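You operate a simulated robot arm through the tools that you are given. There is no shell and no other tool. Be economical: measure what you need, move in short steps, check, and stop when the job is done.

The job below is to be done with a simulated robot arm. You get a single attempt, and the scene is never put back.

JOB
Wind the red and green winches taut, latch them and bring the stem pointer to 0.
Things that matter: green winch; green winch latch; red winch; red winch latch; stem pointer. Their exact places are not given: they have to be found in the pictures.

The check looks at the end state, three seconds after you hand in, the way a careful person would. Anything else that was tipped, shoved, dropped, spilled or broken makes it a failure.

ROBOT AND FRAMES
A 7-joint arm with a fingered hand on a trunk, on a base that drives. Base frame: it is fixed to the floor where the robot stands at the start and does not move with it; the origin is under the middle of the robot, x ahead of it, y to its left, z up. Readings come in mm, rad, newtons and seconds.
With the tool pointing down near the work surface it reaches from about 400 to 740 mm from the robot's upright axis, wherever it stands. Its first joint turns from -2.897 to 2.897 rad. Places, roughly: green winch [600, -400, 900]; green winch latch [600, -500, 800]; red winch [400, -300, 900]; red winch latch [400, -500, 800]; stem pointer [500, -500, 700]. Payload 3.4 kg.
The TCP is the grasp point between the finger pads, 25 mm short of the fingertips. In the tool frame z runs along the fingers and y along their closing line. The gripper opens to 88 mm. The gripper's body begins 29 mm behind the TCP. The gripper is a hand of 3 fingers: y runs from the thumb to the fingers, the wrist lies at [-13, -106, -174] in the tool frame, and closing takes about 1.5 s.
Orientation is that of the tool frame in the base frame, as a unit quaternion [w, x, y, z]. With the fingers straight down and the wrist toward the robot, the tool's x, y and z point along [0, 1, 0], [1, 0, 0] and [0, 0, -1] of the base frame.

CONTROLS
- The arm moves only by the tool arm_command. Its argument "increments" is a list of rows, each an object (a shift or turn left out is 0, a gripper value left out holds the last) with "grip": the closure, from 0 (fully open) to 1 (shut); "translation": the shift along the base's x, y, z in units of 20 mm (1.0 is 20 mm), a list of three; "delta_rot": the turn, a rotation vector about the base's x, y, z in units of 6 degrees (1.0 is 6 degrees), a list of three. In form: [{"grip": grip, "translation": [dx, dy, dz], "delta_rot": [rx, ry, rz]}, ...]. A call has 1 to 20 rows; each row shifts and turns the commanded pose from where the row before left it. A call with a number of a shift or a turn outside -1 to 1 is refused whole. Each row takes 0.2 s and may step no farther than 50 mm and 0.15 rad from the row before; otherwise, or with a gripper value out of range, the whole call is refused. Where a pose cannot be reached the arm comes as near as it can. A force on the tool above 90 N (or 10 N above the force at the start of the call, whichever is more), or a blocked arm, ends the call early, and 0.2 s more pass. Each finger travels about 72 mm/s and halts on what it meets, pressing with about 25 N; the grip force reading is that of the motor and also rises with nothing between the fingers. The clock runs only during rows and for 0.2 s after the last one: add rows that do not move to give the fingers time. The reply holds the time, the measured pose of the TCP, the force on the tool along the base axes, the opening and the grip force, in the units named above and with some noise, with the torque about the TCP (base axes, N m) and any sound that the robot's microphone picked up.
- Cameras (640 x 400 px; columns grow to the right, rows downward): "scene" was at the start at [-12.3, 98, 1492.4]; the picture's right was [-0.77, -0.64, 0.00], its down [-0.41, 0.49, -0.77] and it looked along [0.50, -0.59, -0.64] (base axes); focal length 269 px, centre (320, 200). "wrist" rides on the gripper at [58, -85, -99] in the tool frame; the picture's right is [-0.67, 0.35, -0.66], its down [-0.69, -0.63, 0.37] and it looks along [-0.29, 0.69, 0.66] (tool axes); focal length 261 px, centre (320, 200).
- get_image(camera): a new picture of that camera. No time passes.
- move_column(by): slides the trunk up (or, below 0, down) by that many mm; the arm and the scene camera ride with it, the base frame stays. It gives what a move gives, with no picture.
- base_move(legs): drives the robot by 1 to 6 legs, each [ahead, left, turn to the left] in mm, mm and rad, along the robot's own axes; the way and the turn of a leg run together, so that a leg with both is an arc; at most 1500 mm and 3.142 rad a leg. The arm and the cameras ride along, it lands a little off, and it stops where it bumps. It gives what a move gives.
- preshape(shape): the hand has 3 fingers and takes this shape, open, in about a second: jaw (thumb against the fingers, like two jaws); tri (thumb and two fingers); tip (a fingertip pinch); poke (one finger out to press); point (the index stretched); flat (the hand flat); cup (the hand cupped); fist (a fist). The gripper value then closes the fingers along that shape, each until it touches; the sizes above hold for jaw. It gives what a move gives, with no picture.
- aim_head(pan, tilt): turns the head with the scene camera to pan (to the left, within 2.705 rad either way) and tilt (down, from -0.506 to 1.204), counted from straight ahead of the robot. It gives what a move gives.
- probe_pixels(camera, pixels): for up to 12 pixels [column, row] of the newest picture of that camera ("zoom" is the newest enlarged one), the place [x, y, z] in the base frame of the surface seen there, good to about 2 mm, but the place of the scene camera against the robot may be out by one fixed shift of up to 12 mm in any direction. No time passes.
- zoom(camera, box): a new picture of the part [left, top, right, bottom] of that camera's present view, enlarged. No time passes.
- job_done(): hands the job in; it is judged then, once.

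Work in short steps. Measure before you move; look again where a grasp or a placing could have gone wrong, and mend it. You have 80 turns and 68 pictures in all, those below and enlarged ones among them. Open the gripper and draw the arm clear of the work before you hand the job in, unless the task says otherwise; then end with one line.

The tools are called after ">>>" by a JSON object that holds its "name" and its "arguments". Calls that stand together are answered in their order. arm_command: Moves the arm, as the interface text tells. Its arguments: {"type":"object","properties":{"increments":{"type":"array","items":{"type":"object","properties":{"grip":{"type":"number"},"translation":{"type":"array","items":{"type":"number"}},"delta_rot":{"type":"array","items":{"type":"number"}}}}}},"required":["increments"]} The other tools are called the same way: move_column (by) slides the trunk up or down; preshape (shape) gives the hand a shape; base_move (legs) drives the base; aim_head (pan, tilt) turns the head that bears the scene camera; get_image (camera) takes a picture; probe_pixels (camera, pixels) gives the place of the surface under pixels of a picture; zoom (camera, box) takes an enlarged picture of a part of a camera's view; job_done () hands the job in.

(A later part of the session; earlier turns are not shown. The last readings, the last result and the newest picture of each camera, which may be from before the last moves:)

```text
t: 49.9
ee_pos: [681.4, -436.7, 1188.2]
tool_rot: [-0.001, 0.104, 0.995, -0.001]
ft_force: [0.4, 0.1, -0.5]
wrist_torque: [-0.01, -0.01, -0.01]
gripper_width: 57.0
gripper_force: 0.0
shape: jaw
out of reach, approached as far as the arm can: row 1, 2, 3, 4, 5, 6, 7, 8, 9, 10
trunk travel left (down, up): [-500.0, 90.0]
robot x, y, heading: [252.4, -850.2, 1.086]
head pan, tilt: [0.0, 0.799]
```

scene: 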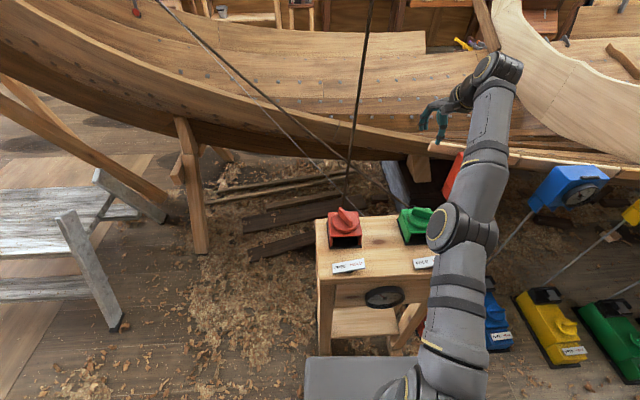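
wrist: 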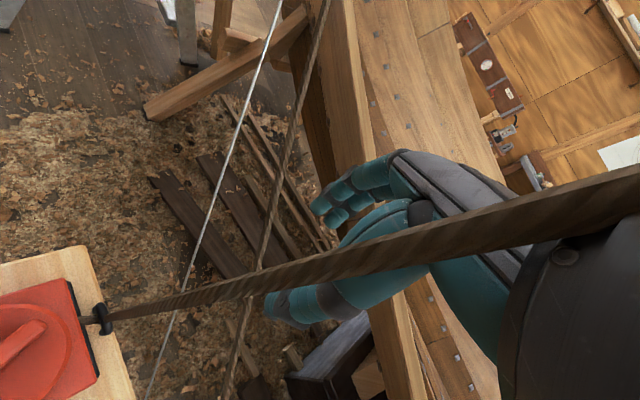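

It pivots upward instead of bending. I look at the arm's shape by measuring shoulder, elbow and wrist points.

>>> {"name": "get_image", "arguments": {"camera": "scene"}}

```text
31 pictures are left
```

scene: 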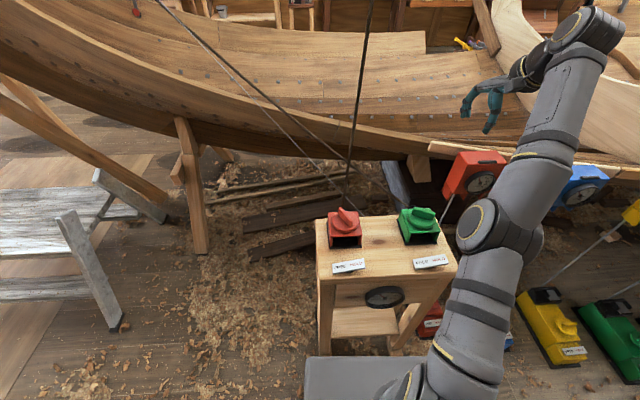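

>>> {"name": "probe_pixels", "arguments": {"camera": "scene", "pixels": [[470, 360], [478, 225], [510, 240], [545, 140], [580, 40], [605, 30], [440, 390], [405, 385]]}}

```text
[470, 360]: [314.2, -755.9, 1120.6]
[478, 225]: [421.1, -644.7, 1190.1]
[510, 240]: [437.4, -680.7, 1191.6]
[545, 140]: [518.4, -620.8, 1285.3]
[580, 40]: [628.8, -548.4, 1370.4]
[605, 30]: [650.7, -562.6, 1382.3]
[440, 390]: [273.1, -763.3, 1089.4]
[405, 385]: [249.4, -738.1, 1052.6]
```

The arm is straight and pitched up, which is why pulling does nothing. I back the robot 350 mm away from the work so I can unfold it safely over open floor, then push the hand downward, which should bend the elbow.

>>> {"name": "base_move", "arguments": {"legs": [[-350, 0, 0]]}}

>>> {"name": "arm_command", "arguments": {"increments": [{"translation": [0, 0, -1]}, {"translation": [0, 0, -1]}, {"translation": [0, 0, -1]}, {"translation": [0, 0, -1]}, {"translation": [0, 0, -1]}, {"translation": [0, 0, -1]}, {}]}}

```text
t: 52.2
ee_pos: [516.1, -747.9, 1187.6]
tool_rot: [0.0, 0.105, 0.994, -0.001]
ft_force: [0.0, 0.6, 0.7]
wrist_torque: [0.01, 0.01, 0.0]
gripper_width: 56.8
gripper_force: 0.1
shape: jaw
trunk travel left (down, up): [-500.0, 90.0]
robot x, y, heading: [88.4, -1157.9, 1.09]
head pan, tilt: [0.0, 0.799]
```

```text
t: 53.8
ee_pos: [562.1, -721.3, 1095.9]
tool_rot: [-0.001, 0.105, 0.994, -0.001]
ft_force: [-0.3, 0.5, -0.6]
wrist_torque: [0.03, 0.02, 0.01]
gripper_width: 56.7
gripper_force: 0.0
shape: jaw
out of reach, approached as far as the arm can: row 1, 2, 3, 4, 5, 6
trunk travel left (down, up): [-500.0, 90.0]
robot x, y, heading: [85.5, -1157.1, 1.083]
head pan, tilt: [0.0, 0.799]
```

It swings on an arc. I back off another 250 mm so the downward sweep cannot reach the stand, and keep going down.

>>> {"name": "base_move", "arguments": {"legs": [[-250, 0, 0]]}}

>>> {"name": "arm_command", "arguments": {"increments": [{"translation": [0, 0, -1]}, {"translation": [0, 0, -1]}, {"translation": [0, 0, -1]}, {"translation": [0, 0, -1]}, {"translation": [0, 0, -1]}, {"translation": [0, 0, -1]}, {"translation": [0, 0, -1]}, {"translation": [0, 0, -1]}, {"translation": [0, 0, -1]}, {"translation": [0, 0, -1]}, {}]}}

>>> {"name": "get_image", "arguments": {"camera": "scene"}}

```text
t: 55.6
ee_pos: [445.6, -942.0, 1098.1]
tool_rot: [-0.001, 0.106, 0.994, 0.0]
ft_force: [-0.2, 0.7, -0.4]
wrist_torque: [0.0, 0.02, 0.03]
gripper_width: 56.9
gripper_force: 0.1
shape: jaw
trunk travel left (down, up): [-500.0, 90.0]
robot x, y, heading: [-26.2, -1378.1, 1.082]
head pan, tilt: [0.0, 0.799]
```

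```text
t: 58.0
ee_pos: [490.0, -914.2, 913.4]
tool_rot: [-0.001, 0.106, 0.994, -0.001]
ft_force: [-1.0, -0.9, 0.2]
wrist_torque: [-0.02, 0.0, 0.01]
gripper_width: 56.9
gripper_force: 0.0
shape: jaw
out of reach, approached as far as the arm can: row 1, 2, 3, 4, 5, 6, 7, 8, 9
trunk travel left (down, up): [-500.0, 90.0]
robot x, y, heading: [-27.0, -1377.1, 1.084]
head pan, tilt: [0.0, 0.799]
```

```text
30 pictures are left
```

scene: 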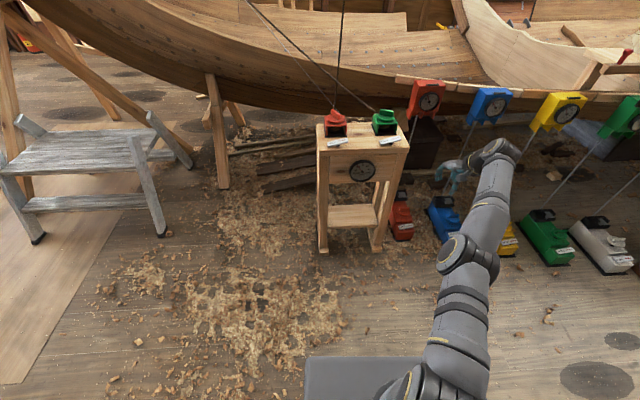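

The last row was reached, so the command and arm agree again. I go on down a bit and then inward with it.

>>> {"name": "arm_command", "arguments": {"increments": [{"translation": [0, 0, -1]}, {"translation": [0, 0, -1]}, {"translation": [-0.3, -0.4, -0.7]}, {"translation": [-0.3, -0.5, -0.5]}, {"translation": [-0.4, -0.6, -0.2]}, {"translation": [-0.4, -0.6, 0]}, {"translation": [-0.4, -0.6, 0]}, {"translation": [-0.4, -0.6, 0]}, {}]}}

```text
t: 60.0
ee_pos: [510.4, -944.5, 845.7]
tool_rot: [-0.002, 0.105, 0.994, -0.002]
ft_force: [0.9, 0.2, -0.6]
wrist_torque: [0.02, -0.02, 0.02]
gripper_width: 56.8
gripper_force: 0.2
shape: jaw
out of reach, approached as far as the arm can: row 1, 3, 4, 5, 6, 7, 8
trunk travel left (down, up): [-500.0, 90.0]
robot x, y, heading: [-29.9, -1375.7, 1.073]
head pan, tilt: [0.0, 0.799]
```

Still stuck inward. Perhaps a wrist joint sits at its limit, so I turn the tool clockwise 90° here over open floor and then pull in.

>>> {"name": "arm_command", "arguments": {"increments": [{"delta_rot": [0, 0, -1]}, {"delta_rot": [0, 0, -1]}, {"delta_rot": [0, 0, -1]}, {"delta_rot": [0, 0, -1]}, {"delta_rot": [0, 0, -1]}, {"delta_rot": [0, 0, -1]}, {"delta_rot": [0, 0, -1]}, {"delta_rot": [0, 0, -1]}, {"delta_rot": [0, 0, -1]}, {"delta_rot": [0, 0, -1]}, {"translation": [-0.47, -0.88, 0]}, {"translation": [-0.47, -0.88, 0]}, {"translation": [-0.47, -0.88, 0]}, {"translation": [-0.47, -0.88, 0]}, {"translation": [-0.47, -0.88, 0]}, {}]}}

```text
t: 63.4
ee_pos: [503.9, -992.7, 843.9]
tool_rot: [-0.001, 0.59, 0.808, 0.0]
ft_force: [0.4, -0.7, 0.6]
wrist_torque: [0.0, -0.01, 0.0]
gripper_width: 56.9
gripper_force: 0.0
shape: jaw
out of reach, approached as far as the arm can: row 1, 2, 3, 4, 5, 6, 11, 12
trunk travel left (down, up): [-500.0, 90.0]
robot x, y, heading: [-27.7, -1375.6, 1.085]
head pan, tilt: [0.0, 0.799]
```

Rows are reached again. I keep pulling in and lift.

>>> {"name": "arm_command", "arguments": {"increments": [{"translation": [-0.47, -0.88, 0.3]}, {"translation": [-0.47, -0.88, 0.3]}, {"translation": [-0.47, -0.88, 0.3]}, {"translation": [-0.47, -0.88, 0.3]}, {"translation": [-0.47, -0.88, 0.3]}, {"translation": [-0.47, -0.7, 0.5]}, {"translation": [-0.47, -0.5, 0.5]}, {"translation": [-0.47, -0.2, 0.5]}, {"translation": [-0.47, 0, 1]}, {"translation": [-0.47, 0, 1]}, {}]}}

>>> {"name": "get_image", "arguments": {"camera": "scene"}}

```text
t: 65.8
ee_pos: [411.0, -1110.8, 943.8]
tool_rot: [-0.002, 0.589, 0.808, -0.001]
ft_force: [0.3, 0.8, -0.2]
wrist_torque: [-0.04, 0.01, -0.02]
gripper_width: 56.6
gripper_force: 0.0
shape: jaw
trunk travel left (down, up): [-500.0, 90.0]
robot x, y, heading: [-27.4, -1378.4, 1.08]
head pan, tilt: [0.0, 0.799]
```

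```text
29 pictures are left
```

scene: 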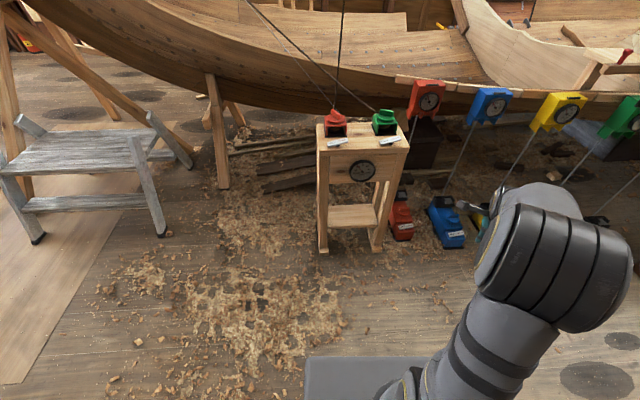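

The arm is free again. From here the dial is well visible; I read it and look at the winches and ropes.

>>> {"name": "zoom", "arguments": {"camera": "scene", "box": [344, 154, 380, 184]}}

>>> {"name": "zoom", "arguments": {"camera": "scene", "box": [230, 0, 420, 150]}}

```text
13.33 times, centred on (362, 169) of scene
```

zoom: 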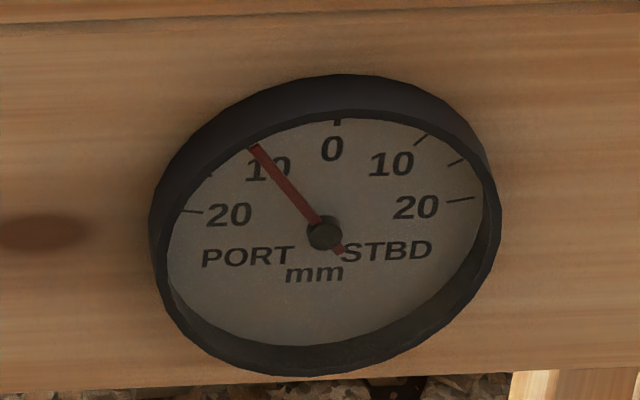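

```text
2.67 times, centred on (325, 75) of scene
```

zoom: 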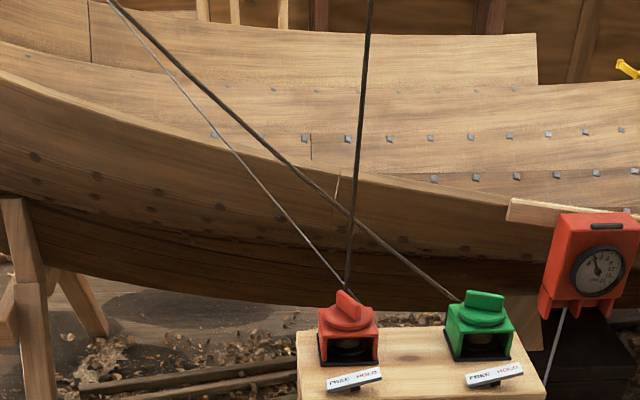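

Needle is at about 10 PORT. I raise the hand, drive back to the stand (574 mm ahead) and check where I land.

>>> {"name": "arm_command", "arguments": {"increments": [{"translation": [-0.5, 0, 0.9], "delta_rot": [0, 0, -0.6]}, {"translation": [-0.5, 0, 0.9], "delta_rot": [0, 0, -0.6]}, {"translation": [-0.5, 0, 0.9], "delta_rot": [0, 0, -0.6]}, {"translation": [-0.5, 0, 0.9], "delta_rot": [0, 0, -0.6]}, {"translation": [-0.5, 0, 0.9], "delta_rot": [0, 0, -0.57]}, {"translation": [-0.5, 0, 0]}]}}

>>> {"name": "base_move", "arguments": {"legs": [[574, 0, 0]]}}

```text
t: 67.2
ee_pos: [350.4, -1110.7, 1033.9]
tool_rot: [-0.001, 0.707, 0.707, 0.0]
ft_force: [0.9, 0.1, 0.5]
wrist_torque: [0.03, 0.0, -0.01]
gripper_width: 57.0
gripper_force: 0.1
shape: jaw
trunk travel left (down, up): [-500.0, 90.0]
robot x, y, heading: [-33.8, -1375.5, 1.081]
head pan, tilt: [0.0, 0.799]
```

```text
t: 70.5
ee_pos: [625.1, -605.6, 1032.6]
tool_rot: [-0.002, 0.709, 0.705, -0.001]
ft_force: [-0.9, 0.5, 0.1]
wrist_torque: [0.01, 0.02, -0.03]
gripper_width: 56.5
gripper_force: 0.0
shape: jaw
trunk travel left (down, up): [-500.0, 90.0]
robot x, y, heading: [245.2, -872.8, 1.072]
head pan, tilt: [0.0, 0.799]
```

I move over the red knob with the fingers across the bar (tool y at 0°).

>>> {"name": "arm_command", "arguments": {"increments": [{"translation": [-0.667, 0.875, 0]}, {"translation": [-0.667, 0.875, 0]}, {"translation": [-0.667, 0.875, 0]}, {"translation": [-0.667, 0.875, 0]}, {"translation": [-0.667, 0.875, 0]}, {"translation": [-0.667, 0.875, 0]}, {"translation": [-0.667, 0.875, 0]}, {"translation": [-0.667, 0.875, 0]}, {"translation": [-0.667, 0.875, 0]}, {"translation": [-0.667, 0.875, 0]}, {"translation": [-0.667, 0.875, 0]}, {"translation": [-0.667, 0.875, 0]}, {"translation": [-0.667, 0.875, 0]}, {"translation": [-0.667, 0.875, 0]}, {"translation": [-0.667, 0.875, 0]}, {"translation": [0, 0, -0.8]}, {"translation": [0, 0, -0.8]}, {"translation": [0, 0, -0.8]}, {}]}}

>>> {"name": "zoom", "arguments": {"camera": "wrist", "box": [100, 140, 400, 330]}}

```text
t: 74.5
ee_pos: [424.3, -343.2, 984.6]
tool_rot: [-0.002, 0.71, 0.705, -0.001]
ft_force: [0.4, 0.5, 0.5]
wrist_torque: [0.05, 0.0, -0.02]
gripper_width: 57.0
gripper_force: 0.0
shape: jaw
trunk travel left (down, up): [-500.0, 90.0]
robot x, y, heading: [243.2, -873.2, 1.077]
head pan, tilt: [0.0, 0.799]
```

```text
2.11 times, centred on (250, 235) of wrist
```

zoom: 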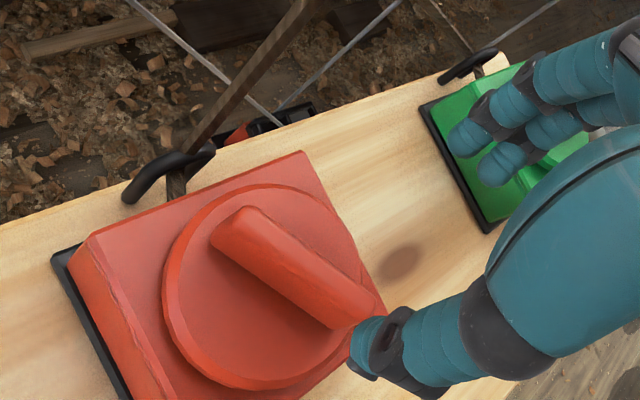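

Aligned. I lower, close, then turn counter-clockwise as a torque comparison, followed by clockwise.

>>> {"name": "arm_command", "arguments": {"increments": [{"translation": [0, 0, -0.8]}, {"translation": [0, 0, -0.8]}, {"translation": [0, 0, -0.8]}, {"translation": [0, 0, -0.8]}, {"translation": [0, 0, -0.8]}, {"grip": 1.0}, {}, {}, {}, {}, {}, {}]}}

>>> {"name": "arm_command", "arguments": {"increments": [{"delta_rot": [0, 0, 0.6]}, {"delta_rot": [0, 0, 0.6]}, {"delta_rot": [0, 0, 0.6]}, {"delta_rot": [0, 0, 0.6]}, {"delta_rot": [0, 0, 0.6]}, {}]}}

>>> {"name": "arm_command", "arguments": {"increments": [{"delta_rot": [0, 0, -0.6]}, {"delta_rot": [0, 0, -0.6]}, {"delta_rot": [0, 0, -0.6]}, {"delta_rot": [0, 0, -0.6]}, {"delta_rot": [0, 0, -0.6]}, {}]}}

```text
t: 77.0
ee_pos: [425.1, -344.2, 905.5]
tool_rot: [-0.001, 0.709, 0.706, 0.0]
ft_force: [1.2, 0.3, -3.7]
wrist_torque: [-0.01, -0.04, 0.0]
gripper_width: 7.4
gripper_force: 24.9
shape: jaw
trunk travel left (down, up): [-500.0, 90.0]
robot x, y, heading: [243.2, -873.7, 1.076]
head pan, tilt: [0.0, 0.799]
```

```text
t: 78.5
ee_pos: [425.8, -344.3, 906.7]
tool_rot: [-0.002, 0.59, 0.807, 0.0]
ft_force: [2.4, -8.2, -4.5]
wrist_torque: [-0.13, -0.06, -0.11]
gripper_width: 6.7
gripper_force: 25.5
shape: jaw
trunk travel left (down, up): [-500.0, 90.0]
robot x, y, heading: [244.9, -873.7, 1.077]
head pan, tilt: [0.0, 0.799]
```

```text
t: 79.8
ee_pos: [424.1, -343.2, 905.9]
tool_rot: [-0.002, 0.709, 0.705, -0.001]
ft_force: [2.0, 1.8, -1.9]
wrist_torque: [0.0, -0.1, 0.03]
gripper_width: 7.3
gripper_force: 24.9
shape: jaw
trunk travel left (down, up): [-500.0, 90.0]
robot x, y, heading: [244.2, -874.8, 1.073]
head pan, tilt: [0.0, 0.799]
```

Clockwise takes slightly more torque than counter-clockwise. I turn on clockwise by 48° and watch the torque.

>>> {"name": "arm_command", "arguments": {"increments": [{"delta_rot": [0, 0, -0.8]}, {"delta_rot": [0, 0, -0.8]}, {"delta_rot": [0, 0, -0.8]}, {"delta_rot": [0, 0, -0.8]}, {"delta_rot": [0, 0, -0.8]}, {}]}}

>>> {"name": "arm_command", "arguments": {"increments": [{"delta_rot": [0, 0, -0.8]}, {"delta_rot": [0, 0, -0.8]}, {"delta_rot": [0, 0, -0.8]}, {"delta_rot": [0, 0, -0.8]}, {"delta_rot": [0, 0, -0.8]}, {}]}}

>>> {"name": "get_image", "arguments": {"camera": "wrist"}}

```text
t: 81.2
ee_pos: [424.2, -344.0, 904.7]
tool_rot: [-0.003, 0.84, 0.543, 0.0]
ft_force: [2.7, 10.4, 2.1]
wrist_torque: [0.18, -0.13, 0.16]
gripper_width: 7.5
gripper_force: 24.8
shape: jaw
trunk travel left (down, up): [-500.0, 90.0]
robot x, y, heading: [238.5, -869.0, 1.075]
head pan, tilt: [0.0, 0.799]
```

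```text
t: 82.7
ee_pos: [425.3, -342.3, 904.9]
tool_rot: [-0.002, 0.934, 0.356, 0.0]
ft_force: [5.3, 14.1, 3.6]
wrist_torque: [0.24, -0.11, 0.17]
gripper_width: 7.8
gripper_force: 24.6
shape: jaw
trunk travel left (down, up): [-500.0, 90.0]
robot x, y, heading: [248.0, -874.8, 1.08]
head pan, tilt: [0.0, 0.799]
```

```text
25 pictures are left
```

wrist: 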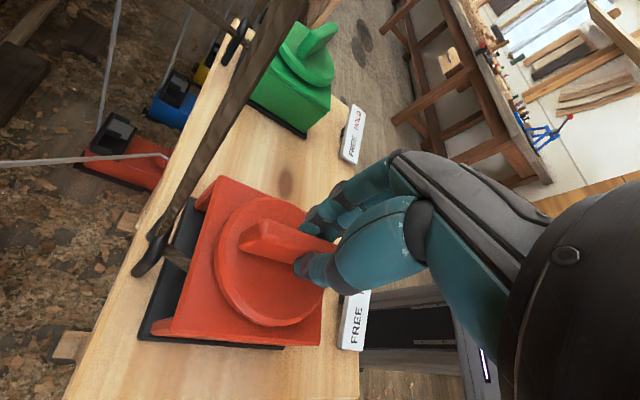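

The knob is following. I check whether the dial is visible now.

>>> {"name": "zoom", "arguments": {"camera": "scene", "box": [300, 160, 460, 320]}}

```text
2.50 times, centred on (380, 240) of scene
```

zoom: 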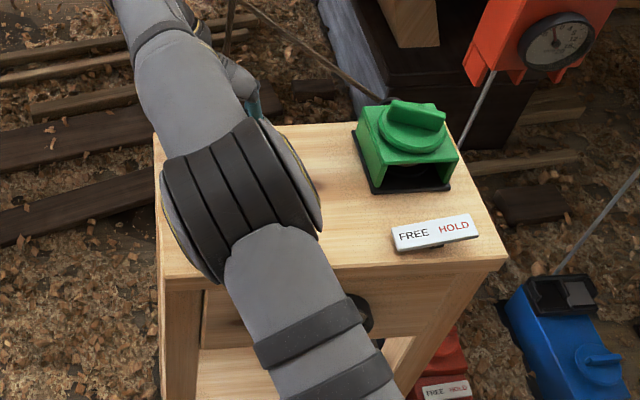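

The arm hides the dial. I release, rise and swing back counter-clockwise to view the dial and regrasp.

>>> {"name": "arm_command", "arguments": {"increments": [{"grip": 0.35}, {}, {}, {}, {"translation": [0, 0, 0.9]}, {"translation": [0, 0, 0.9]}, {"translation": [0, 0, 0.9]}, {"delta_rot": [0, 0, 1]}, {"delta_rot": [0, 0, 1]}, {"delta_rot": [0, 0, 1]}, {"delta_rot": [0, 0, 1]}, {"delta_rot": [0, 0, 1]}, {"delta_rot": [0, 0, 1]}, {"delta_rot": [0, 0, 1]}, {"delta_rot": [0, 0, 1]}, {"delta_rot": [0, 0, 1]}, {"delta_rot": [0, 0, 1]}]}}

>>> {"name": "arm_command", "arguments": {"increments": [{"delta_rot": [0, 0, 1]}, {"delta_rot": [0, 0, 1]}, {"delta_rot": [0, 0, 1]}, {"delta_rot": [0, 0, 1]}, {"delta_rot": [0, 0, 1]}, {"delta_rot": [0, 0, 1]}, {"delta_rot": [0, 0, 1]}, {"delta_rot": [0, 0, 1]}, {"delta_rot": [0, 0, 1]}, {"delta_rot": [0, 0, 1]}, {"delta_rot": [0, 0, 1]}, {"delta_rot": [0, 0, 1]}, {"delta_rot": [0, 0, 1]}, {"delta_rot": [0, 0, 1]}, {"delta_rot": [0, 0, 1]}]}}

>>> {"name": "get_image", "arguments": {"camera": "wrist"}}

>>> {"name": "zoom", "arguments": {"camera": "scene", "box": [350, 260, 420, 320]}}

```text
t: 86.2
ee_pos: [425.2, -343.2, 959.9]
tool_rot: [-0.002, 0.63, 0.776, 0.0]
ft_force: [0.0, -0.3, 0.0]
wrist_torque: [-0.03, -0.01, 0.02]
gripper_width: 57.0
gripper_force: 0.1
shape: jaw
trunk travel left (down, up): [-500.0, 90.0]
robot x, y, heading: [242.3, -874.2, 1.076]
head pan, tilt: [0.0, 0.799]
```

```text
t: 89.5
ee_pos: [423.7, -343.4, 958.6]
tool_rot: [-0.001, -0.104, 0.995, -0.001]
ft_force: [0.6, -0.1, -0.4]
wrist_torque: [-0.02, 0.0, 0.0]
gripper_width: 56.9
gripper_force: 0.1
shape: jaw
trunk travel left (down, up): [-500.0, 90.0]
robot x, y, heading: [241.1, -871.1, 1.074]
head pan, tilt: [0.0, 0.799]
```

```text
23 pictures are left
```

wrist: 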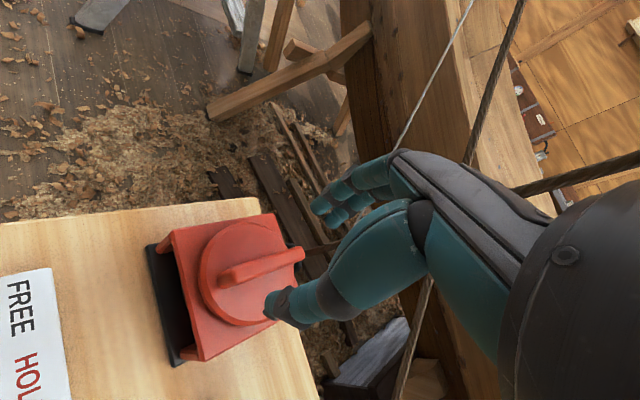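

```text
6.67 times, centred on (385, 290) of scene
```

zoom: 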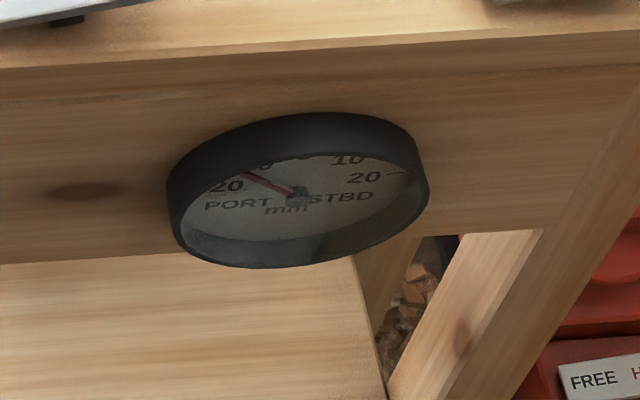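

The needle has moved further to PORT (about 15), so red clockwise drives it to PORT. I look up along the ropes to see which way each pulls.

>>> {"name": "aim_head", "arguments": {"pan": 0.0, "tilt": 0.15}}

>>> {"name": "get_image", "arguments": {"camera": "scene"}}

```text
t: 90.5
ee_pos: [424.7, -343.7, 959.5]
tool_rot: [-0.001, -0.102, 0.995, -0.002]
ft_force: [0.6, -0.3, 0.5]
wrist_torque: [0.06, 0.0, 0.0]
gripper_width: 56.9
gripper_force: 0.2
shape: jaw
trunk travel left (down, up): [-500.0, 90.0]
robot x, y, heading: [243.9, -872.9, 1.071]
head pan, tilt: [0.0, 0.15]
```

```text
21 pictures are left
```

scene: 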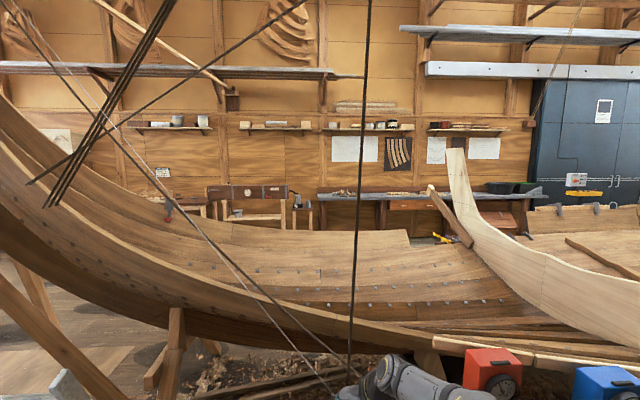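

Not decisive, so I test on the green winch. I turn the head back and move the hand to view the green knob.

>>> {"name": "aim_head", "arguments": {"pan": 0.0, "tilt": 0.799}}

>>> {"name": "arm_command", "arguments": {"increments": [{"translation": [0, 0, 0.9]}, {"translation": [0.41, -0.9, 0.15], "delta_rot": [0, 0, -0.56]}, {"translation": [0.41, -0.9, 0.15], "delta_rot": [0, 0, -0.56]}, {"translation": [0.41, -0.9, 0.15], "delta_rot": [0, 0, -0.56]}, {"translation": [0.41, -0.9, 0.15], "delta_rot": [0, 0, -0.56]}, {"translation": [0.41, -0.9, 0.15], "delta_rot": [0, 0, -0.56]}, {"translation": [0.41, -0.9, 0.15], "delta_rot": [0, 0, -0.56]}, {"translation": [0.41, -0.9, 0.15], "delta_rot": [0, 0, -0.56]}, {"translation": [0.41, -0.9, 0.15], "delta_rot": [0, 0, -0.56]}, {"translation": [0.41, -0.9, 0.15], "delta_rot": [0, 0, -0.56]}, {"translation": [0.41, -0.9, 0.15], "delta_rot": [0, 0, -0.56]}, {"translation": [0.41, -0.9, 0.15], "delta_rot": [0, 0, -0.56]}, {"translation": [0.41, -0.9, 0.15], "delta_rot": [0, 0, -0.56]}, {}]}}

>>> {"name": "zoom", "arguments": {"camera": "wrist", "box": [160, 100, 352, 220]}}

```text
t: 91.5
ee_pos: [424.3, -343.4, 958.6]
tool_rot: [-0.001, -0.102, 0.995, -0.001]
ft_force: [0.5, -0.9, 0.0]
wrist_torque: [-0.02, 0.01, -0.03]
gripper_width: 56.7
gripper_force: 0.1
shape: jaw
trunk travel left (down, up): [-500.0, 90.0]
robot x, y, heading: [245.7, -873.7, 1.078]
head pan, tilt: [0.0, 0.799]
```

```text
t: 94.5
ee_pos: [522.9, -560.8, 1014.0]
tool_rot: [-0.001, 0.247, 0.969, -0.001]
ft_force: [0.1, -0.9, -0.4]
wrist_torque: [0.02, 0.04, -0.02]
gripper_width: 56.9
gripper_force: 0.0
shape: jaw
trunk travel left (down, up): [-500.0, 90.0]
robot x, y, heading: [249.2, -872.9, 1.073]
head pan, tilt: [0.0, 0.799]
```

```text
3.33 times, centred on (256, 160) of wrist
```

zoom: 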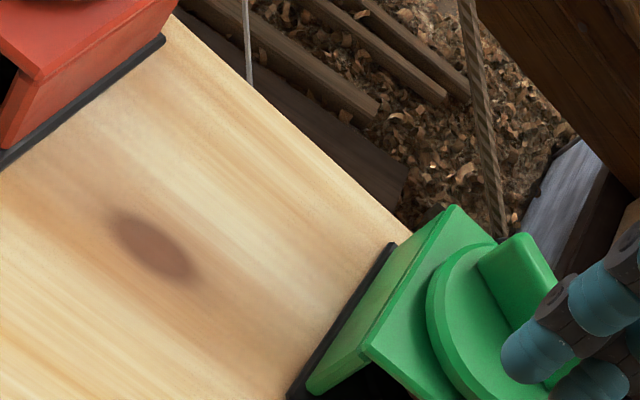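

Green is partly hidden by the fingers; I shift 80 mm to my right and look again.

>>> {"name": "arm_command", "arguments": {"increments": [{"translation": [0.88, -0.48, 0]}, {"translation": [0.88, -0.48, 0]}, {"translation": [0.88, -0.48, 0]}, {"translation": [0.88, -0.48, 0]}, {}]}}

>>> {"name": "zoom", "arguments": {"camera": "wrist", "box": [160, 120, 320, 220]}}

```text
t: 95.7
ee_pos: [593.0, -597.8, 1015.2]
tool_rot: [-0.002, 0.248, 0.969, -0.002]
ft_force: [-0.8, 0.4, 0.5]
wrist_torque: [0.0, 0.03, -0.01]
gripper_width: 57.0
gripper_force: 0.1
shape: jaw
trunk travel left (down, up): [-500.0, 90.0]
robot x, y, heading: [246.1, -873.2, 1.073]
head pan, tilt: [0.0, 0.799]
```

```text
4.00 times, centred on (240, 170) of wrist
```

zoom: 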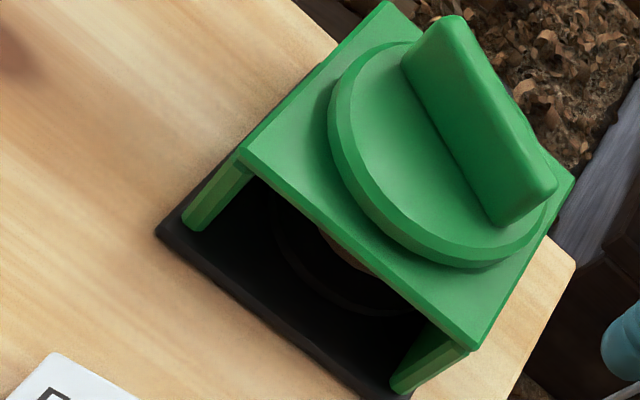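

>>> {"name": "probe_pixels", "arguments": {"camera": "zoom", "pixels": [[450, 30], [480, 90], [505, 130], [545, 178], [430, 45], [500, 210], [345, 75], [333, 125], [350, 180], [385, 225], [440, 258], [510, 255]]}}

```text
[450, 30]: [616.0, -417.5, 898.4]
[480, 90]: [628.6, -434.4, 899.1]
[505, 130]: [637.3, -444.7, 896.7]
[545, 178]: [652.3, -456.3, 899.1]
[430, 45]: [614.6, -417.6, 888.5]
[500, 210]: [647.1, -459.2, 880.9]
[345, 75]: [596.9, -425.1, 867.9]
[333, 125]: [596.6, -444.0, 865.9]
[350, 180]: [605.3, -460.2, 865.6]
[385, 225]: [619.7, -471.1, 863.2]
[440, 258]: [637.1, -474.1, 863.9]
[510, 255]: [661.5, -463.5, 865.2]
```

Green disc centre is (634,-437), with its bar at about 133°. I go above it with tool y at 43°, lower and close.

>>> {"name": "arm_command", "arguments": {"increments": [{"translation": [0.228, 0.893, -0.3], "delta_rot": [0, 0, -0.34]}, {"translation": [0.228, 0.893, -0.3], "delta_rot": [0, 0, -0.34]}, {"translation": [0.228, 0.893, -0.3], "delta_rot": [0, 0, -0.34]}, {"translation": [0.228, 0.893, -0.3], "delta_rot": [0, 0, -0.34]}, {"translation": [0.228, 0.893, -0.3], "delta_rot": [0, 0, -0.34]}, {"translation": [0.228, 0.893, -0.3], "delta_rot": [0, 0, -0.34]}, {"translation": [0.228, 0.893, -0.3], "delta_rot": [0, 0, -0.34]}, {"translation": [0.228, 0.893, -0.3], "delta_rot": [0, 0, -0.34]}, {"translation": [0.228, 0.893, -0.3], "delta_rot": [0, 0, -0.34]}, {}, {"translation": [0, 0, -0.7]}, {"translation": [0, 0, -0.7]}, {"translation": [0, 0, -0.7]}, {"translation": [0, 0, -0.7]}, {}]}}

>>> {"name": "arm_command", "arguments": {"increments": [{"grip": 1.0}, {}, {}, {}, {}, {}, {}]}}

>>> {"name": "arm_command", "arguments": {"increments": [{"delta_rot": [0, 0, -0.8]}, {"delta_rot": [0, 0, -0.8]}, {"delta_rot": [0, 0, -0.8]}, {"delta_rot": [0, 0, -0.8]}, {"delta_rot": [0, 0, -0.8]}, {}]}}

>>> {"name": "get_image", "arguments": {"camera": "wrist"}}

```text
t: 98.9
ee_pos: [635.0, -436.8, 903.2]
tool_rot: [-0.001, 0.398, 0.918, -0.001]
ft_force: [0.0, 0.1, -0.1]
wrist_torque: [-0.03, 0.01, -0.03]
gripper_width: 57.1
gripper_force: 0.1
shape: jaw
trunk travel left (down, up): [-500.0, 90.0]
robot x, y, heading: [244.6, -872.3, 1.075]
head pan, tilt: [0.0, 0.799]
```

```text
t: 100.5
ee_pos: [634.6, -437.2, 903.6]
tool_rot: [-0.002, 0.399, 0.917, -0.001]
ft_force: [-0.4, -0.6, -2.7]
wrist_torque: [0.0, -0.03, 0.02]
gripper_width: 7.5
gripper_force: 25.5
shape: jaw
trunk travel left (down, up): [-500.0, 90.0]
robot x, y, heading: [241.1, -875.8, 1.076]
head pan, tilt: [0.0, 0.799]
```

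```text
t: 101.9
ee_pos: [633.5, -435.0, 903.8]
tool_rot: [-0.001, 0.58, 0.815, 0.0]
ft_force: [-4.3, 10.4, 1.6]
wrist_torque: [0.22, 0.0, 0.17]
gripper_width: 7.7
gripper_force: 24.7
shape: jaw
trunk travel left (down, up): [-500.0, 90.0]
robot x, y, heading: [243.3, -872.4, 1.075]
head pan, tilt: [0.0, 0.799]
```

```text
18 pictures are left
```

wrist: 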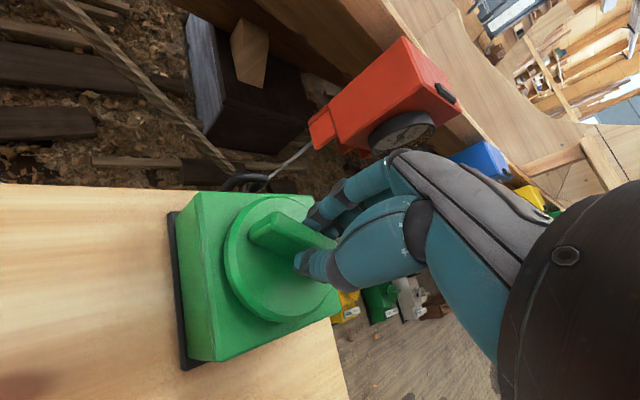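

Green follows too. I turn on clockwise 66° and read the torque, then release, rise and swing clear to read the dial.

>>> {"name": "arm_command", "arguments": {"increments": [{"delta_rot": [0, 0, -0.8]}, {"delta_rot": [0, 0, -0.8]}, {"delta_rot": [0, 0, -0.8]}, {"delta_rot": [0, 0, -0.8]}, {"delta_rot": [0, 0, -0.8]}, {"delta_rot": [0, 0, -0.8]}, {"delta_rot": [0, 0, -0.8]}, {"delta_rot": [0, 0, -0.8]}, {"delta_rot": [0, 0, -0.8]}, {"delta_rot": [0, 0, -0.8]}, {"delta_rot": [0, 0, -0.8]}, {"delta_rot": [0, 0, -0.8]}, {"delta_rot": [0, 0, -0.8]}, {"delta_rot": [0, 0, -0.8]}, {}]}}

>>> {"name": "arm_command", "arguments": {"increments": [{"grip": 0.35}, {}, {}, {}, {"translation": [0, 0, 0.9]}, {"translation": [0, 0, 0.9]}, {"translation": [0, 0, 0.9]}, {"translation": [0, 0, 0.9], "delta_rot": [0, 0, 1]}, {"delta_rot": [0, 0, 1]}, {"delta_rot": [0, 0, 1]}, {"delta_rot": [0, 0, 1]}, {"delta_rot": [0, 0, 1]}, {"delta_rot": [0, 0, 1]}, {"delta_rot": [0, 0, 1]}, {"delta_rot": [0, 0, 1]}, {"delta_rot": [0, 0, 1]}, {"delta_rot": [0, 0, 1]}, {"delta_rot": [0, 0, 1]}, {"delta_rot": [0, 0, 1]}, {}]}}

>>> {"name": "get_image", "arguments": {"camera": "wrist"}}

>>> {"name": "zoom", "arguments": {"camera": "scene", "box": [350, 260, 420, 320]}}

```text
t: 105.1
ee_pos: [635.8, -436.4, 903.4]
tool_rot: [-0.001, 0.934, 0.357, 0.001]
ft_force: [7.1, 19.1, 6.2]
wrist_torque: [0.31, -0.07, 0.21]
gripper_width: 7.8
gripper_force: 24.7
shape: jaw
trunk travel left (down, up): [-500.0, 90.0]
robot x, y, heading: [239.8, -872.4, 1.077]
head pan, tilt: [0.0, 0.799]
```

```text
t: 109.3
ee_pos: [634.5, -436.6, 975.6]
tool_rot: [-0.001, 0.545, 0.839, -0.001]
ft_force: [-0.1, 0.1, 0.1]
wrist_torque: [0.0, 0.02, -0.04]
gripper_width: 57.2
gripper_force: 0.0
shape: jaw
trunk travel left (down, up): [-500.0, 90.0]
robot x, y, heading: [245.2, -873.7, 1.077]
head pan, tilt: [0.0, 0.799]
```

```text
17 pictures are left
```

wrist: 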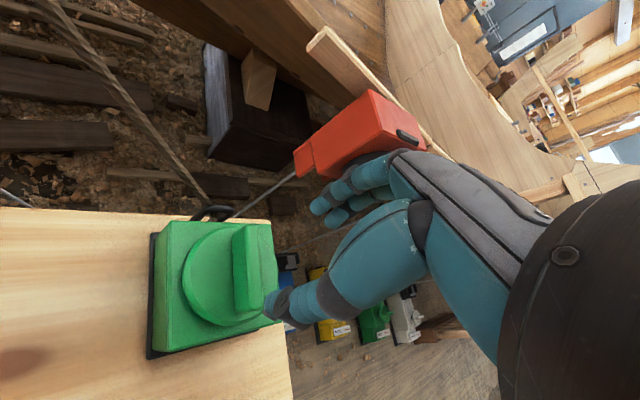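

```text
6.67 times, centred on (385, 290) of scene
```

zoom: 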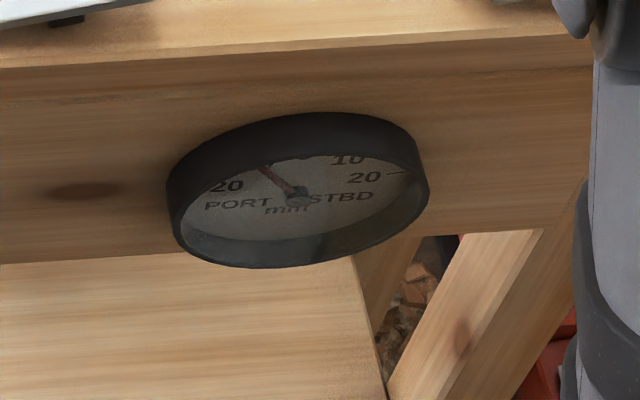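

Green clockwise moved the needle back to about 8 PORT, and torque is rising (0.21), so clockwise is winding in for both. I measure the green bar for a regrasp.

>>> {"name": "probe_pixels", "arguments": {"camera": "wrist", "pixels": [[246, 232], [248, 250], [250, 270], [252, 290], [254, 302]]}}

```text
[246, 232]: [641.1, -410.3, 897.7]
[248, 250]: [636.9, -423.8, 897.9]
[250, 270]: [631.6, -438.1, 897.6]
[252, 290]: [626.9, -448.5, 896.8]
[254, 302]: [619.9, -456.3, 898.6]
```

The green bar is at 67° now (there is some lag in the grip). For a better reach I retract the hand, then shift the base 150 mm right and 40 mm ahead.

>>> {"name": "arm_command", "arguments": {"increments": [{"translation": [-0.45, -0.83, 0.4]}, {"translation": [-0.45, -0.83, 0.4]}, {"translation": [-0.45, -0.83, 0.4]}, {"translation": [-0.45, -0.83, 0.4]}, {"translation": [-0.45, -0.83, 0]}, {"translation": [-0.45, -0.83, 0]}, {"translation": [-0.45, -0.83, 0]}]}}

>>> {"name": "base_move", "arguments": {"legs": [[0, -150, 0], [40, 0, 0]]}}

```text
t: 110.9
ee_pos: [571.2, -553.6, 1008.1]
tool_rot: [-0.001, 0.546, 0.838, -0.001]
ft_force: [0.6, 0.3, -0.5]
wrist_torque: [0.0, 0.01, -0.02]
gripper_width: 57.0
gripper_force: 0.0
shape: jaw
trunk travel left (down, up): [-500.0, 90.0]
robot x, y, heading: [240.6, -870.7, 1.076]
head pan, tilt: [0.0, 0.799]
```

```text
t: 112.8
ee_pos: [723.6, -591.0, 1008.0]
tool_rot: [-0.001, 0.546, 0.838, -0.001]
ft_force: [-1.0, -0.7, -0.4]
wrist_torque: [-0.01, -0.01, 0.02]
gripper_width: 57.0
gripper_force: 0.0
shape: jaw
trunk travel left (down, up): [-500.0, 90.0]
robot x, y, heading: [396.6, -907.6, 1.073]
head pan, tilt: [0.0, 0.799]
```

I swing the hand to tool y ≈157° while moving over the green knob at z≈1000.

>>> {"name": "arm_command", "arguments": {"increments": [{"delta_rot": [0, 0, 1], "translation": [-0.224, 0.385, 0]}, {"delta_rot": [0, 0, 1], "translation": [-0.224, 0.385, 0]}, {"delta_rot": [0, 0, 1], "translation": [-0.224, 0.385, 0]}, {"delta_rot": [0, 0, 1], "translation": [-0.224, 0.385, 0]}, {"delta_rot": [0, 0, 1], "translation": [-0.224, 0.385, 0]}, {"delta_rot": [0, 0, 1], "translation": [-0.224, 0.385, 0]}, {"delta_rot": [0, 0, 1], "translation": [-0.224, 0.385, 0]}, {"delta_rot": [0, 0, 1], "translation": [-0.224, 0.385, 0]}, {"delta_rot": [0, 0, 1], "translation": [-0.224, 0.385, 0]}, {"delta_rot": [0, 0, 1], "translation": [-0.224, 0.385, 0]}, {"delta_rot": [0, 0, 1], "translation": [-0.224, 0.385, 0]}, {"delta_rot": [0, 0, 1], "translation": [-0.224, 0.385, 0]}, {"delta_rot": [0, 0, 1], "translation": [-0.224, 0.385, 0]}, {"delta_rot": [0, 0, 1], "translation": [-0.224, 0.385, 0]}, {"delta_rot": [0, 0, 1], "translation": [-0.224, 0.385, 0]}, {"delta_rot": [0, 0, 1], "translation": [-0.224, 0.385, 0]}, {"delta_rot": [0, 0, 1], "translation": [-0.224, 0.385, 0]}, {"delta_rot": [0, 0, 1], "translation": [-0.224, 0.385, 0]}, {"delta_rot": [0, 0, 1], "translation": [-0.224, 0.385, 0]}, {"delta_rot": [0, 0, 1], "translation": [-0.224, 0.385, 0]}]}}

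```text
t: 117.0
ee_pos: [633.4, -436.0, 1008.8]
tool_rot: [0.001, -0.453, 0.891, -0.002]
ft_force: [-0.8, -0.3, 0.1]
wrist_torque: [-0.01, 0.01, 0.0]
gripper_width: 56.9
gripper_force: 0.0
shape: jaw
trunk travel left (down, up): [-500.0, 90.0]
robot x, y, heading: [397.2, -911.0, 1.073]
head pan, tilt: [0.0, 0.799]
```

Reachable. I finish the turn to 157°, lower onto the green bar and close.

>>> {"name": "arm_command", "arguments": {"increments": [{"delta_rot": [0, 0, 0.75]}, {"delta_rot": [0, 0, 0.75]}, {"delta_rot": [0, 0, 0.7]}, {"translation": [0, 0, -0.88]}, {"translation": [0, 0, -0.88]}, {"translation": [0, 0, -0.88]}, {"translation": [0, 0, -0.88]}, {"translation": [0, 0, -0.88]}, {"translation": [0, 0, -0.82]}, {}, {"grip": 1.0}, {}, {}, {}, {}, {}, {}]}}

>>> {"name": "arm_command", "arguments": {"increments": [{"delta_rot": [0, 0, -0.9]}, {"delta_rot": [0, 0, -0.9]}, {"delta_rot": [0, 0, -0.9]}, {"delta_rot": [0, 0, -0.9]}, {"delta_rot": [0, 0, -0.9]}, {"delta_rot": [0, 0, -0.9]}, {"delta_rot": [0, 0, -0.9]}, {"delta_rot": [0, 0, -0.9]}, {"delta_rot": [0, 0, -0.9]}, {"delta_rot": [0, 0, -0.9]}, {}]}}

>>> {"name": "arm_command", "arguments": {"increments": [{"delta_rot": [0, 0, -0.9]}, {"delta_rot": [0, 0, -0.9]}, {"delta_rot": [0, 0, -0.9]}, {"delta_rot": [0, 0, -0.9]}, {"delta_rot": [0, 0, -0.9]}, {}]}}

>>> {"name": "get_image", "arguments": {"camera": "scene"}}

```text
t: 120.6
ee_pos: [634.3, -435.9, 902.5]
tool_rot: [-0.001, -0.552, 0.834, -0.001]
ft_force: [-0.1, 0.2, -3.6]
wrist_torque: [0.02, 0.04, -0.03]
gripper_width: 6.3
gripper_force: 24.7
shape: jaw
trunk travel left (down, up): [-500.0, 90.0]
robot x, y, heading: [395.5, -911.9, 1.072]
head pan, tilt: [0.0, 0.799]
```

```text
t: 123.0
ee_pos: [630.7, -435.5, 902.8]
tool_rot: [-0.001, -0.114, 0.993, -0.002]
ft_force: [-17.1, 2.2, -7.7]
wrist_torque: [0.19, 0.38, 0.21]
gripper_width: 6.5
gripper_force: 25.0
shape: jaw
trunk travel left (down, up): [-500.0, 90.0]
robot x, y, heading: [396.6, -909.6, 1.072]
head pan, tilt: [0.0, 0.799]
```

```text
t: 124.4
ee_pos: [630.6, -433.9, 903.6]
tool_rot: [0.0, 0.122, 0.993, -0.001]
ft_force: [-17.7, 15.1, -3.0]
wrist_torque: [0.44, 0.32, 0.28]
gripper_width: 6.6
gripper_force: 24.6
shape: jaw
trunk travel left (down, up): [-500.0, 90.0]
robot x, y, heading: [390.8, -911.2, 1.072]
head pan, tilt: [0.0, 0.799]
```

```text
15 pictures are left
```

scene: 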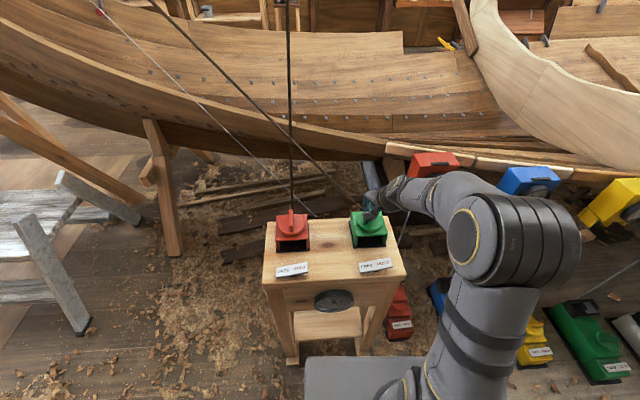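

The torque rises to 0.28, confirming winding, and the dial at (334,299) is visible from here. I read it.

>>> {"name": "zoom", "arguments": {"camera": "scene", "box": [308, 282, 360, 316]}}

```text
11.76 times, centred on (334, 299) of scene
```

zoom: 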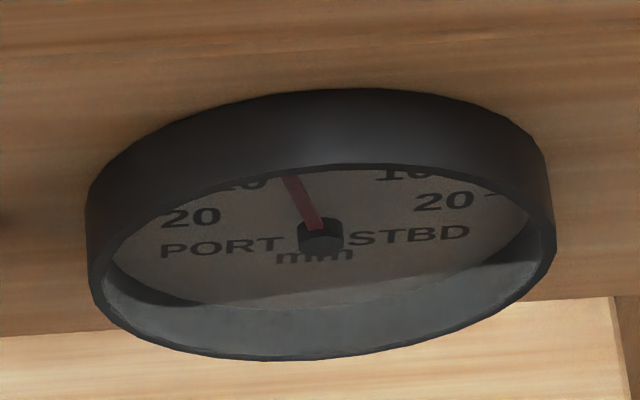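

The needle is at about 4 PORT. I wind green a further 54°, then release to see whether it holds.

>>> {"name": "arm_command", "arguments": {"increments": [{"delta_rot": [0, 0, -0.9]}, {"delta_rot": [0, 0, -0.9]}, {"delta_rot": [0, 0, -0.9]}, {"delta_rot": [0, 0, -0.9]}, {"delta_rot": [0, 0, -0.9]}, {"delta_rot": [0, 0, -0.9]}, {"delta_rot": [0, 0, -0.9]}, {"delta_rot": [0, 0, -0.9]}, {"delta_rot": [0, 0, -0.9]}, {"delta_rot": [0, 0, -0.9]}, {}]}}

>>> {"name": "zoom", "arguments": {"camera": "scene", "box": [308, 282, 360, 316]}}

>>> {"name": "arm_command", "arguments": {"increments": [{"grip": 0.35}, {}, {}, {}, {"translation": [0, 0, 0.9]}, {"translation": [0, 0, 0.9]}, {"translation": [0, 0, 0.9]}, {"translation": [0, 0, 0.9]}, {}]}}

>>> {"name": "zoom", "arguments": {"camera": "scene", "box": [260, 190, 420, 316]}}

```text
t: 126.8
ee_pos: [632.9, -432.2, 902.2]
tool_rot: [-0.001, 0.558, 0.83, 0.002]
ft_force: [-5.0, 32.6, 4.0]
wrist_torque: [0.7, -0.06, 0.35]
gripper_width: 6.8
gripper_force: 25.1
shape: jaw
trunk travel left (down, up): [-500.0, 90.0]
robot x, y, heading: [397.7, -909.6, 1.072]
head pan, tilt: [0.0, 0.799]
```

```text
11.76 times, centred on (334, 299) of scene
```

zoom: 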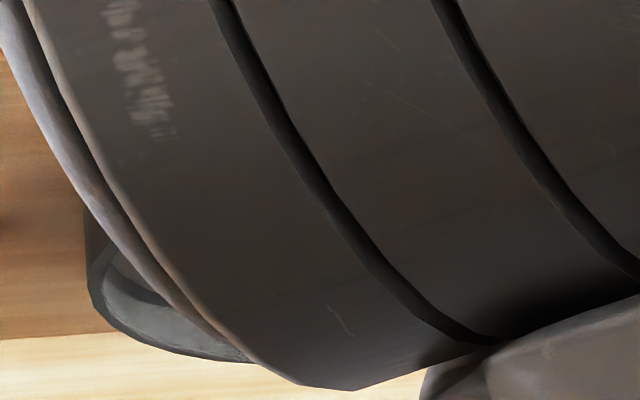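

```text
t: 128.8
ee_pos: [633.7, -436.9, 975.5]
tool_rot: [-0.002, 0.56, 0.829, -0.001]
ft_force: [-0.2, 0.0, 0.1]
wrist_torque: [0.01, 0.03, 0.04]
gripper_width: 56.8
gripper_force: 0.1
shape: jaw
trunk travel left (down, up): [-500.0, 90.0]
robot x, y, heading: [395.9, -909.6, 1.075]
head pan, tilt: [0.0, 0.799]
```

```text
3.17 times, centred on (340, 253) of scene
```

zoom: 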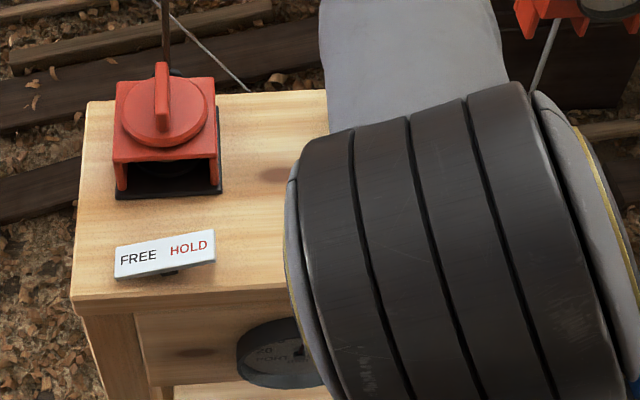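

Torque reached 0.35 while winding. Now I set the green latch: with closed fingers I go above its HOLD end near (605,-559), staying high first, and look.

>>> {"name": "arm_command", "arguments": {"increments": [{"grip": 1.0, "translation": [-0.19, -0.756, -0.35], "delta_rot": [0, 0, -0.875]}, {"translation": [-0.19, -0.756, -0.35], "delta_rot": [0, 0, -0.875]}, {"translation": [-0.19, -0.756, -0.35], "delta_rot": [0, 0, -0.875]}, {"translation": [-0.19, -0.756, -0.35], "delta_rot": [0, 0, -0.875]}, {"translation": [-0.19, -0.756, -0.35], "delta_rot": [0, 0, -0.875]}, {"translation": [-0.19, -0.756, -0.35], "delta_rot": [0, 0, -0.875]}, {"translation": [-0.19, -0.756, -0.35], "delta_rot": [0, 0, -0.875]}, {"translation": [-0.19, -0.756, -0.35], "delta_rot": [0, 0, -0.875]}, {}]}}

>>> {"name": "get_image", "arguments": {"camera": "wrist"}}

```text
t: 130.8
ee_pos: [603.5, -557.1, 919.3]
tool_rot: [-0.002, 0.82, 0.573, -0.001]
ft_force: [-0.9, 0.6, -0.1]
wrist_torque: [0.01, 0.0, 0.02]
gripper_width: 0.0
gripper_force: 25.4
shape: jaw
trunk travel left (down, up): [-500.0, 90.0]
robot x, y, heading: [393.4, -911.5, 1.075]
head pan, tilt: [0.0, 0.799]
```

```text
11 pictures are left
```

wrist: 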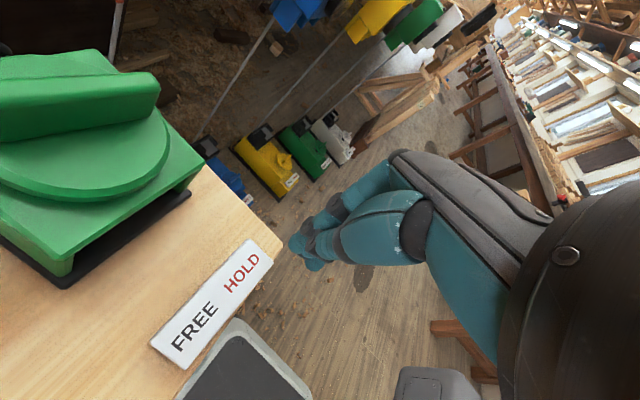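

>>> {"name": "probe_pixels", "arguments": {"camera": "wrist", "pixels": [[262, 262], [245, 245], [240, 278], [212, 305], [165, 345], [185, 362], [148, 82], [85, 95], [20, 115]]}}

```text
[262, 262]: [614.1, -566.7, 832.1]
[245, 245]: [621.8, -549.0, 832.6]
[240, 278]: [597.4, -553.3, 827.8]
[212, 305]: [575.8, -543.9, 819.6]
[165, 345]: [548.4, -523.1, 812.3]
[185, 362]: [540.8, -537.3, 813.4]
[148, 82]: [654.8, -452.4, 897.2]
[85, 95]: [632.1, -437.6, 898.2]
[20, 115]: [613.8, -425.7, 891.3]
```

The HOLD end is at (615,-558, 832); the green bar now sits at 147°, so it kept about 100° of winding. I press down on the HOLD end.

>>> {"name": "arm_command", "arguments": {"increments": [{"translation": [0.1, 0, -0.8]}, {"translation": [0.1, 0, -0.8]}, {"translation": [0.1, 0, -0.8]}, {"translation": [0, 0, -0.7]}, {}]}}

>>> {"name": "arm_command", "arguments": {"increments": [{"translation": [0, 0, -0.25]}, {"translation": [0, 0, -0.25]}, {"translation": [0, 0, -0.25]}, {"translation": [0, 0, -0.25]}, {}]}}

```text
t: 132.0
ee_pos: [610.8, -556.9, 856.5]
tool_rot: [-0.001, 0.819, 0.574, 0.0]
ft_force: [-0.8, -0.2, 0.6]
wrist_torque: [-0.01, -0.03, 0.01]
gripper_width: 0.0
gripper_force: 24.4
shape: jaw
trunk travel left (down, up): [-500.0, 90.0]
robot x, y, heading: [394.6, -908.8, 1.079]
head pan, tilt: [0.0, 0.799]
```

```text
t: 133.2
ee_pos: [611.9, -560.2, 841.3]
tool_rot: [-0.004, 0.82, 0.573, 0.003]
ft_force: [14.9, -4.6, 53.8]
wrist_torque: [0.06, -0.41, 0.09]
gripper_width: 0.0
gripper_force: 24.9
shape: jaw
trunk travel left (down, up): [-500.0, 90.0]
robot x, y, heading: [397.8, -909.6, 1.076]
head pan, tilt: [0.0, 0.799]
```

It resists with 54 N at the tip height where the flipped end should rest. I lift and look.

>>> {"name": "arm_command", "arguments": {"increments": [{"translation": [0, 0, 0.8]}, {"translation": [0, 0, 0.8]}, {"translation": [0, 0, 0.8]}, {"translation": [0, 0, 0.8]}, {}]}}

>>> {"name": "get_image", "arguments": {"camera": "wrist"}}

>>> {"name": "probe_pixels", "arguments": {"camera": "wrist", "pixels": [[262, 262], [240, 278], [212, 305], [185, 330], [165, 345]]}}

```text
t: 134.4
ee_pos: [609.1, -557.0, 902.3]
tool_rot: [-0.002, 0.819, 0.573, 0.0]
ft_force: [0.2, -0.6, -0.5]
wrist_torque: [-0.02, -0.03, 0.0]
gripper_width: 0.0
gripper_force: 25.0
shape: jaw
trunk travel left (down, up): [-500.0, 90.0]
robot x, y, heading: [396.6, -914.4, 1.076]
head pan, tilt: [0.0, 0.799]
```

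```text
10 pictures are left
```

wrist: 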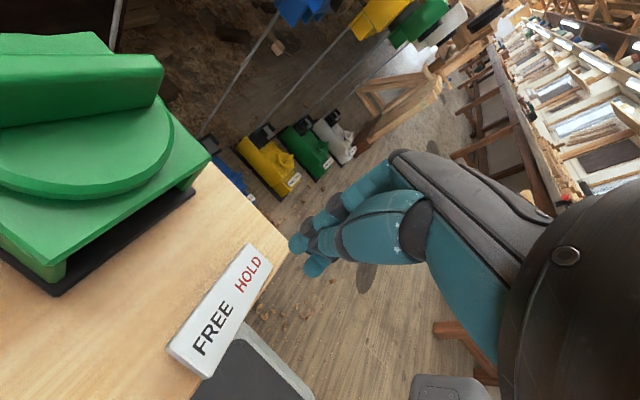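

```text
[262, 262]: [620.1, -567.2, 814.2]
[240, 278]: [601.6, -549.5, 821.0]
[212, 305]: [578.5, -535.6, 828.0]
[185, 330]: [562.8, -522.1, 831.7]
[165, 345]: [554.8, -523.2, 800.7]
```

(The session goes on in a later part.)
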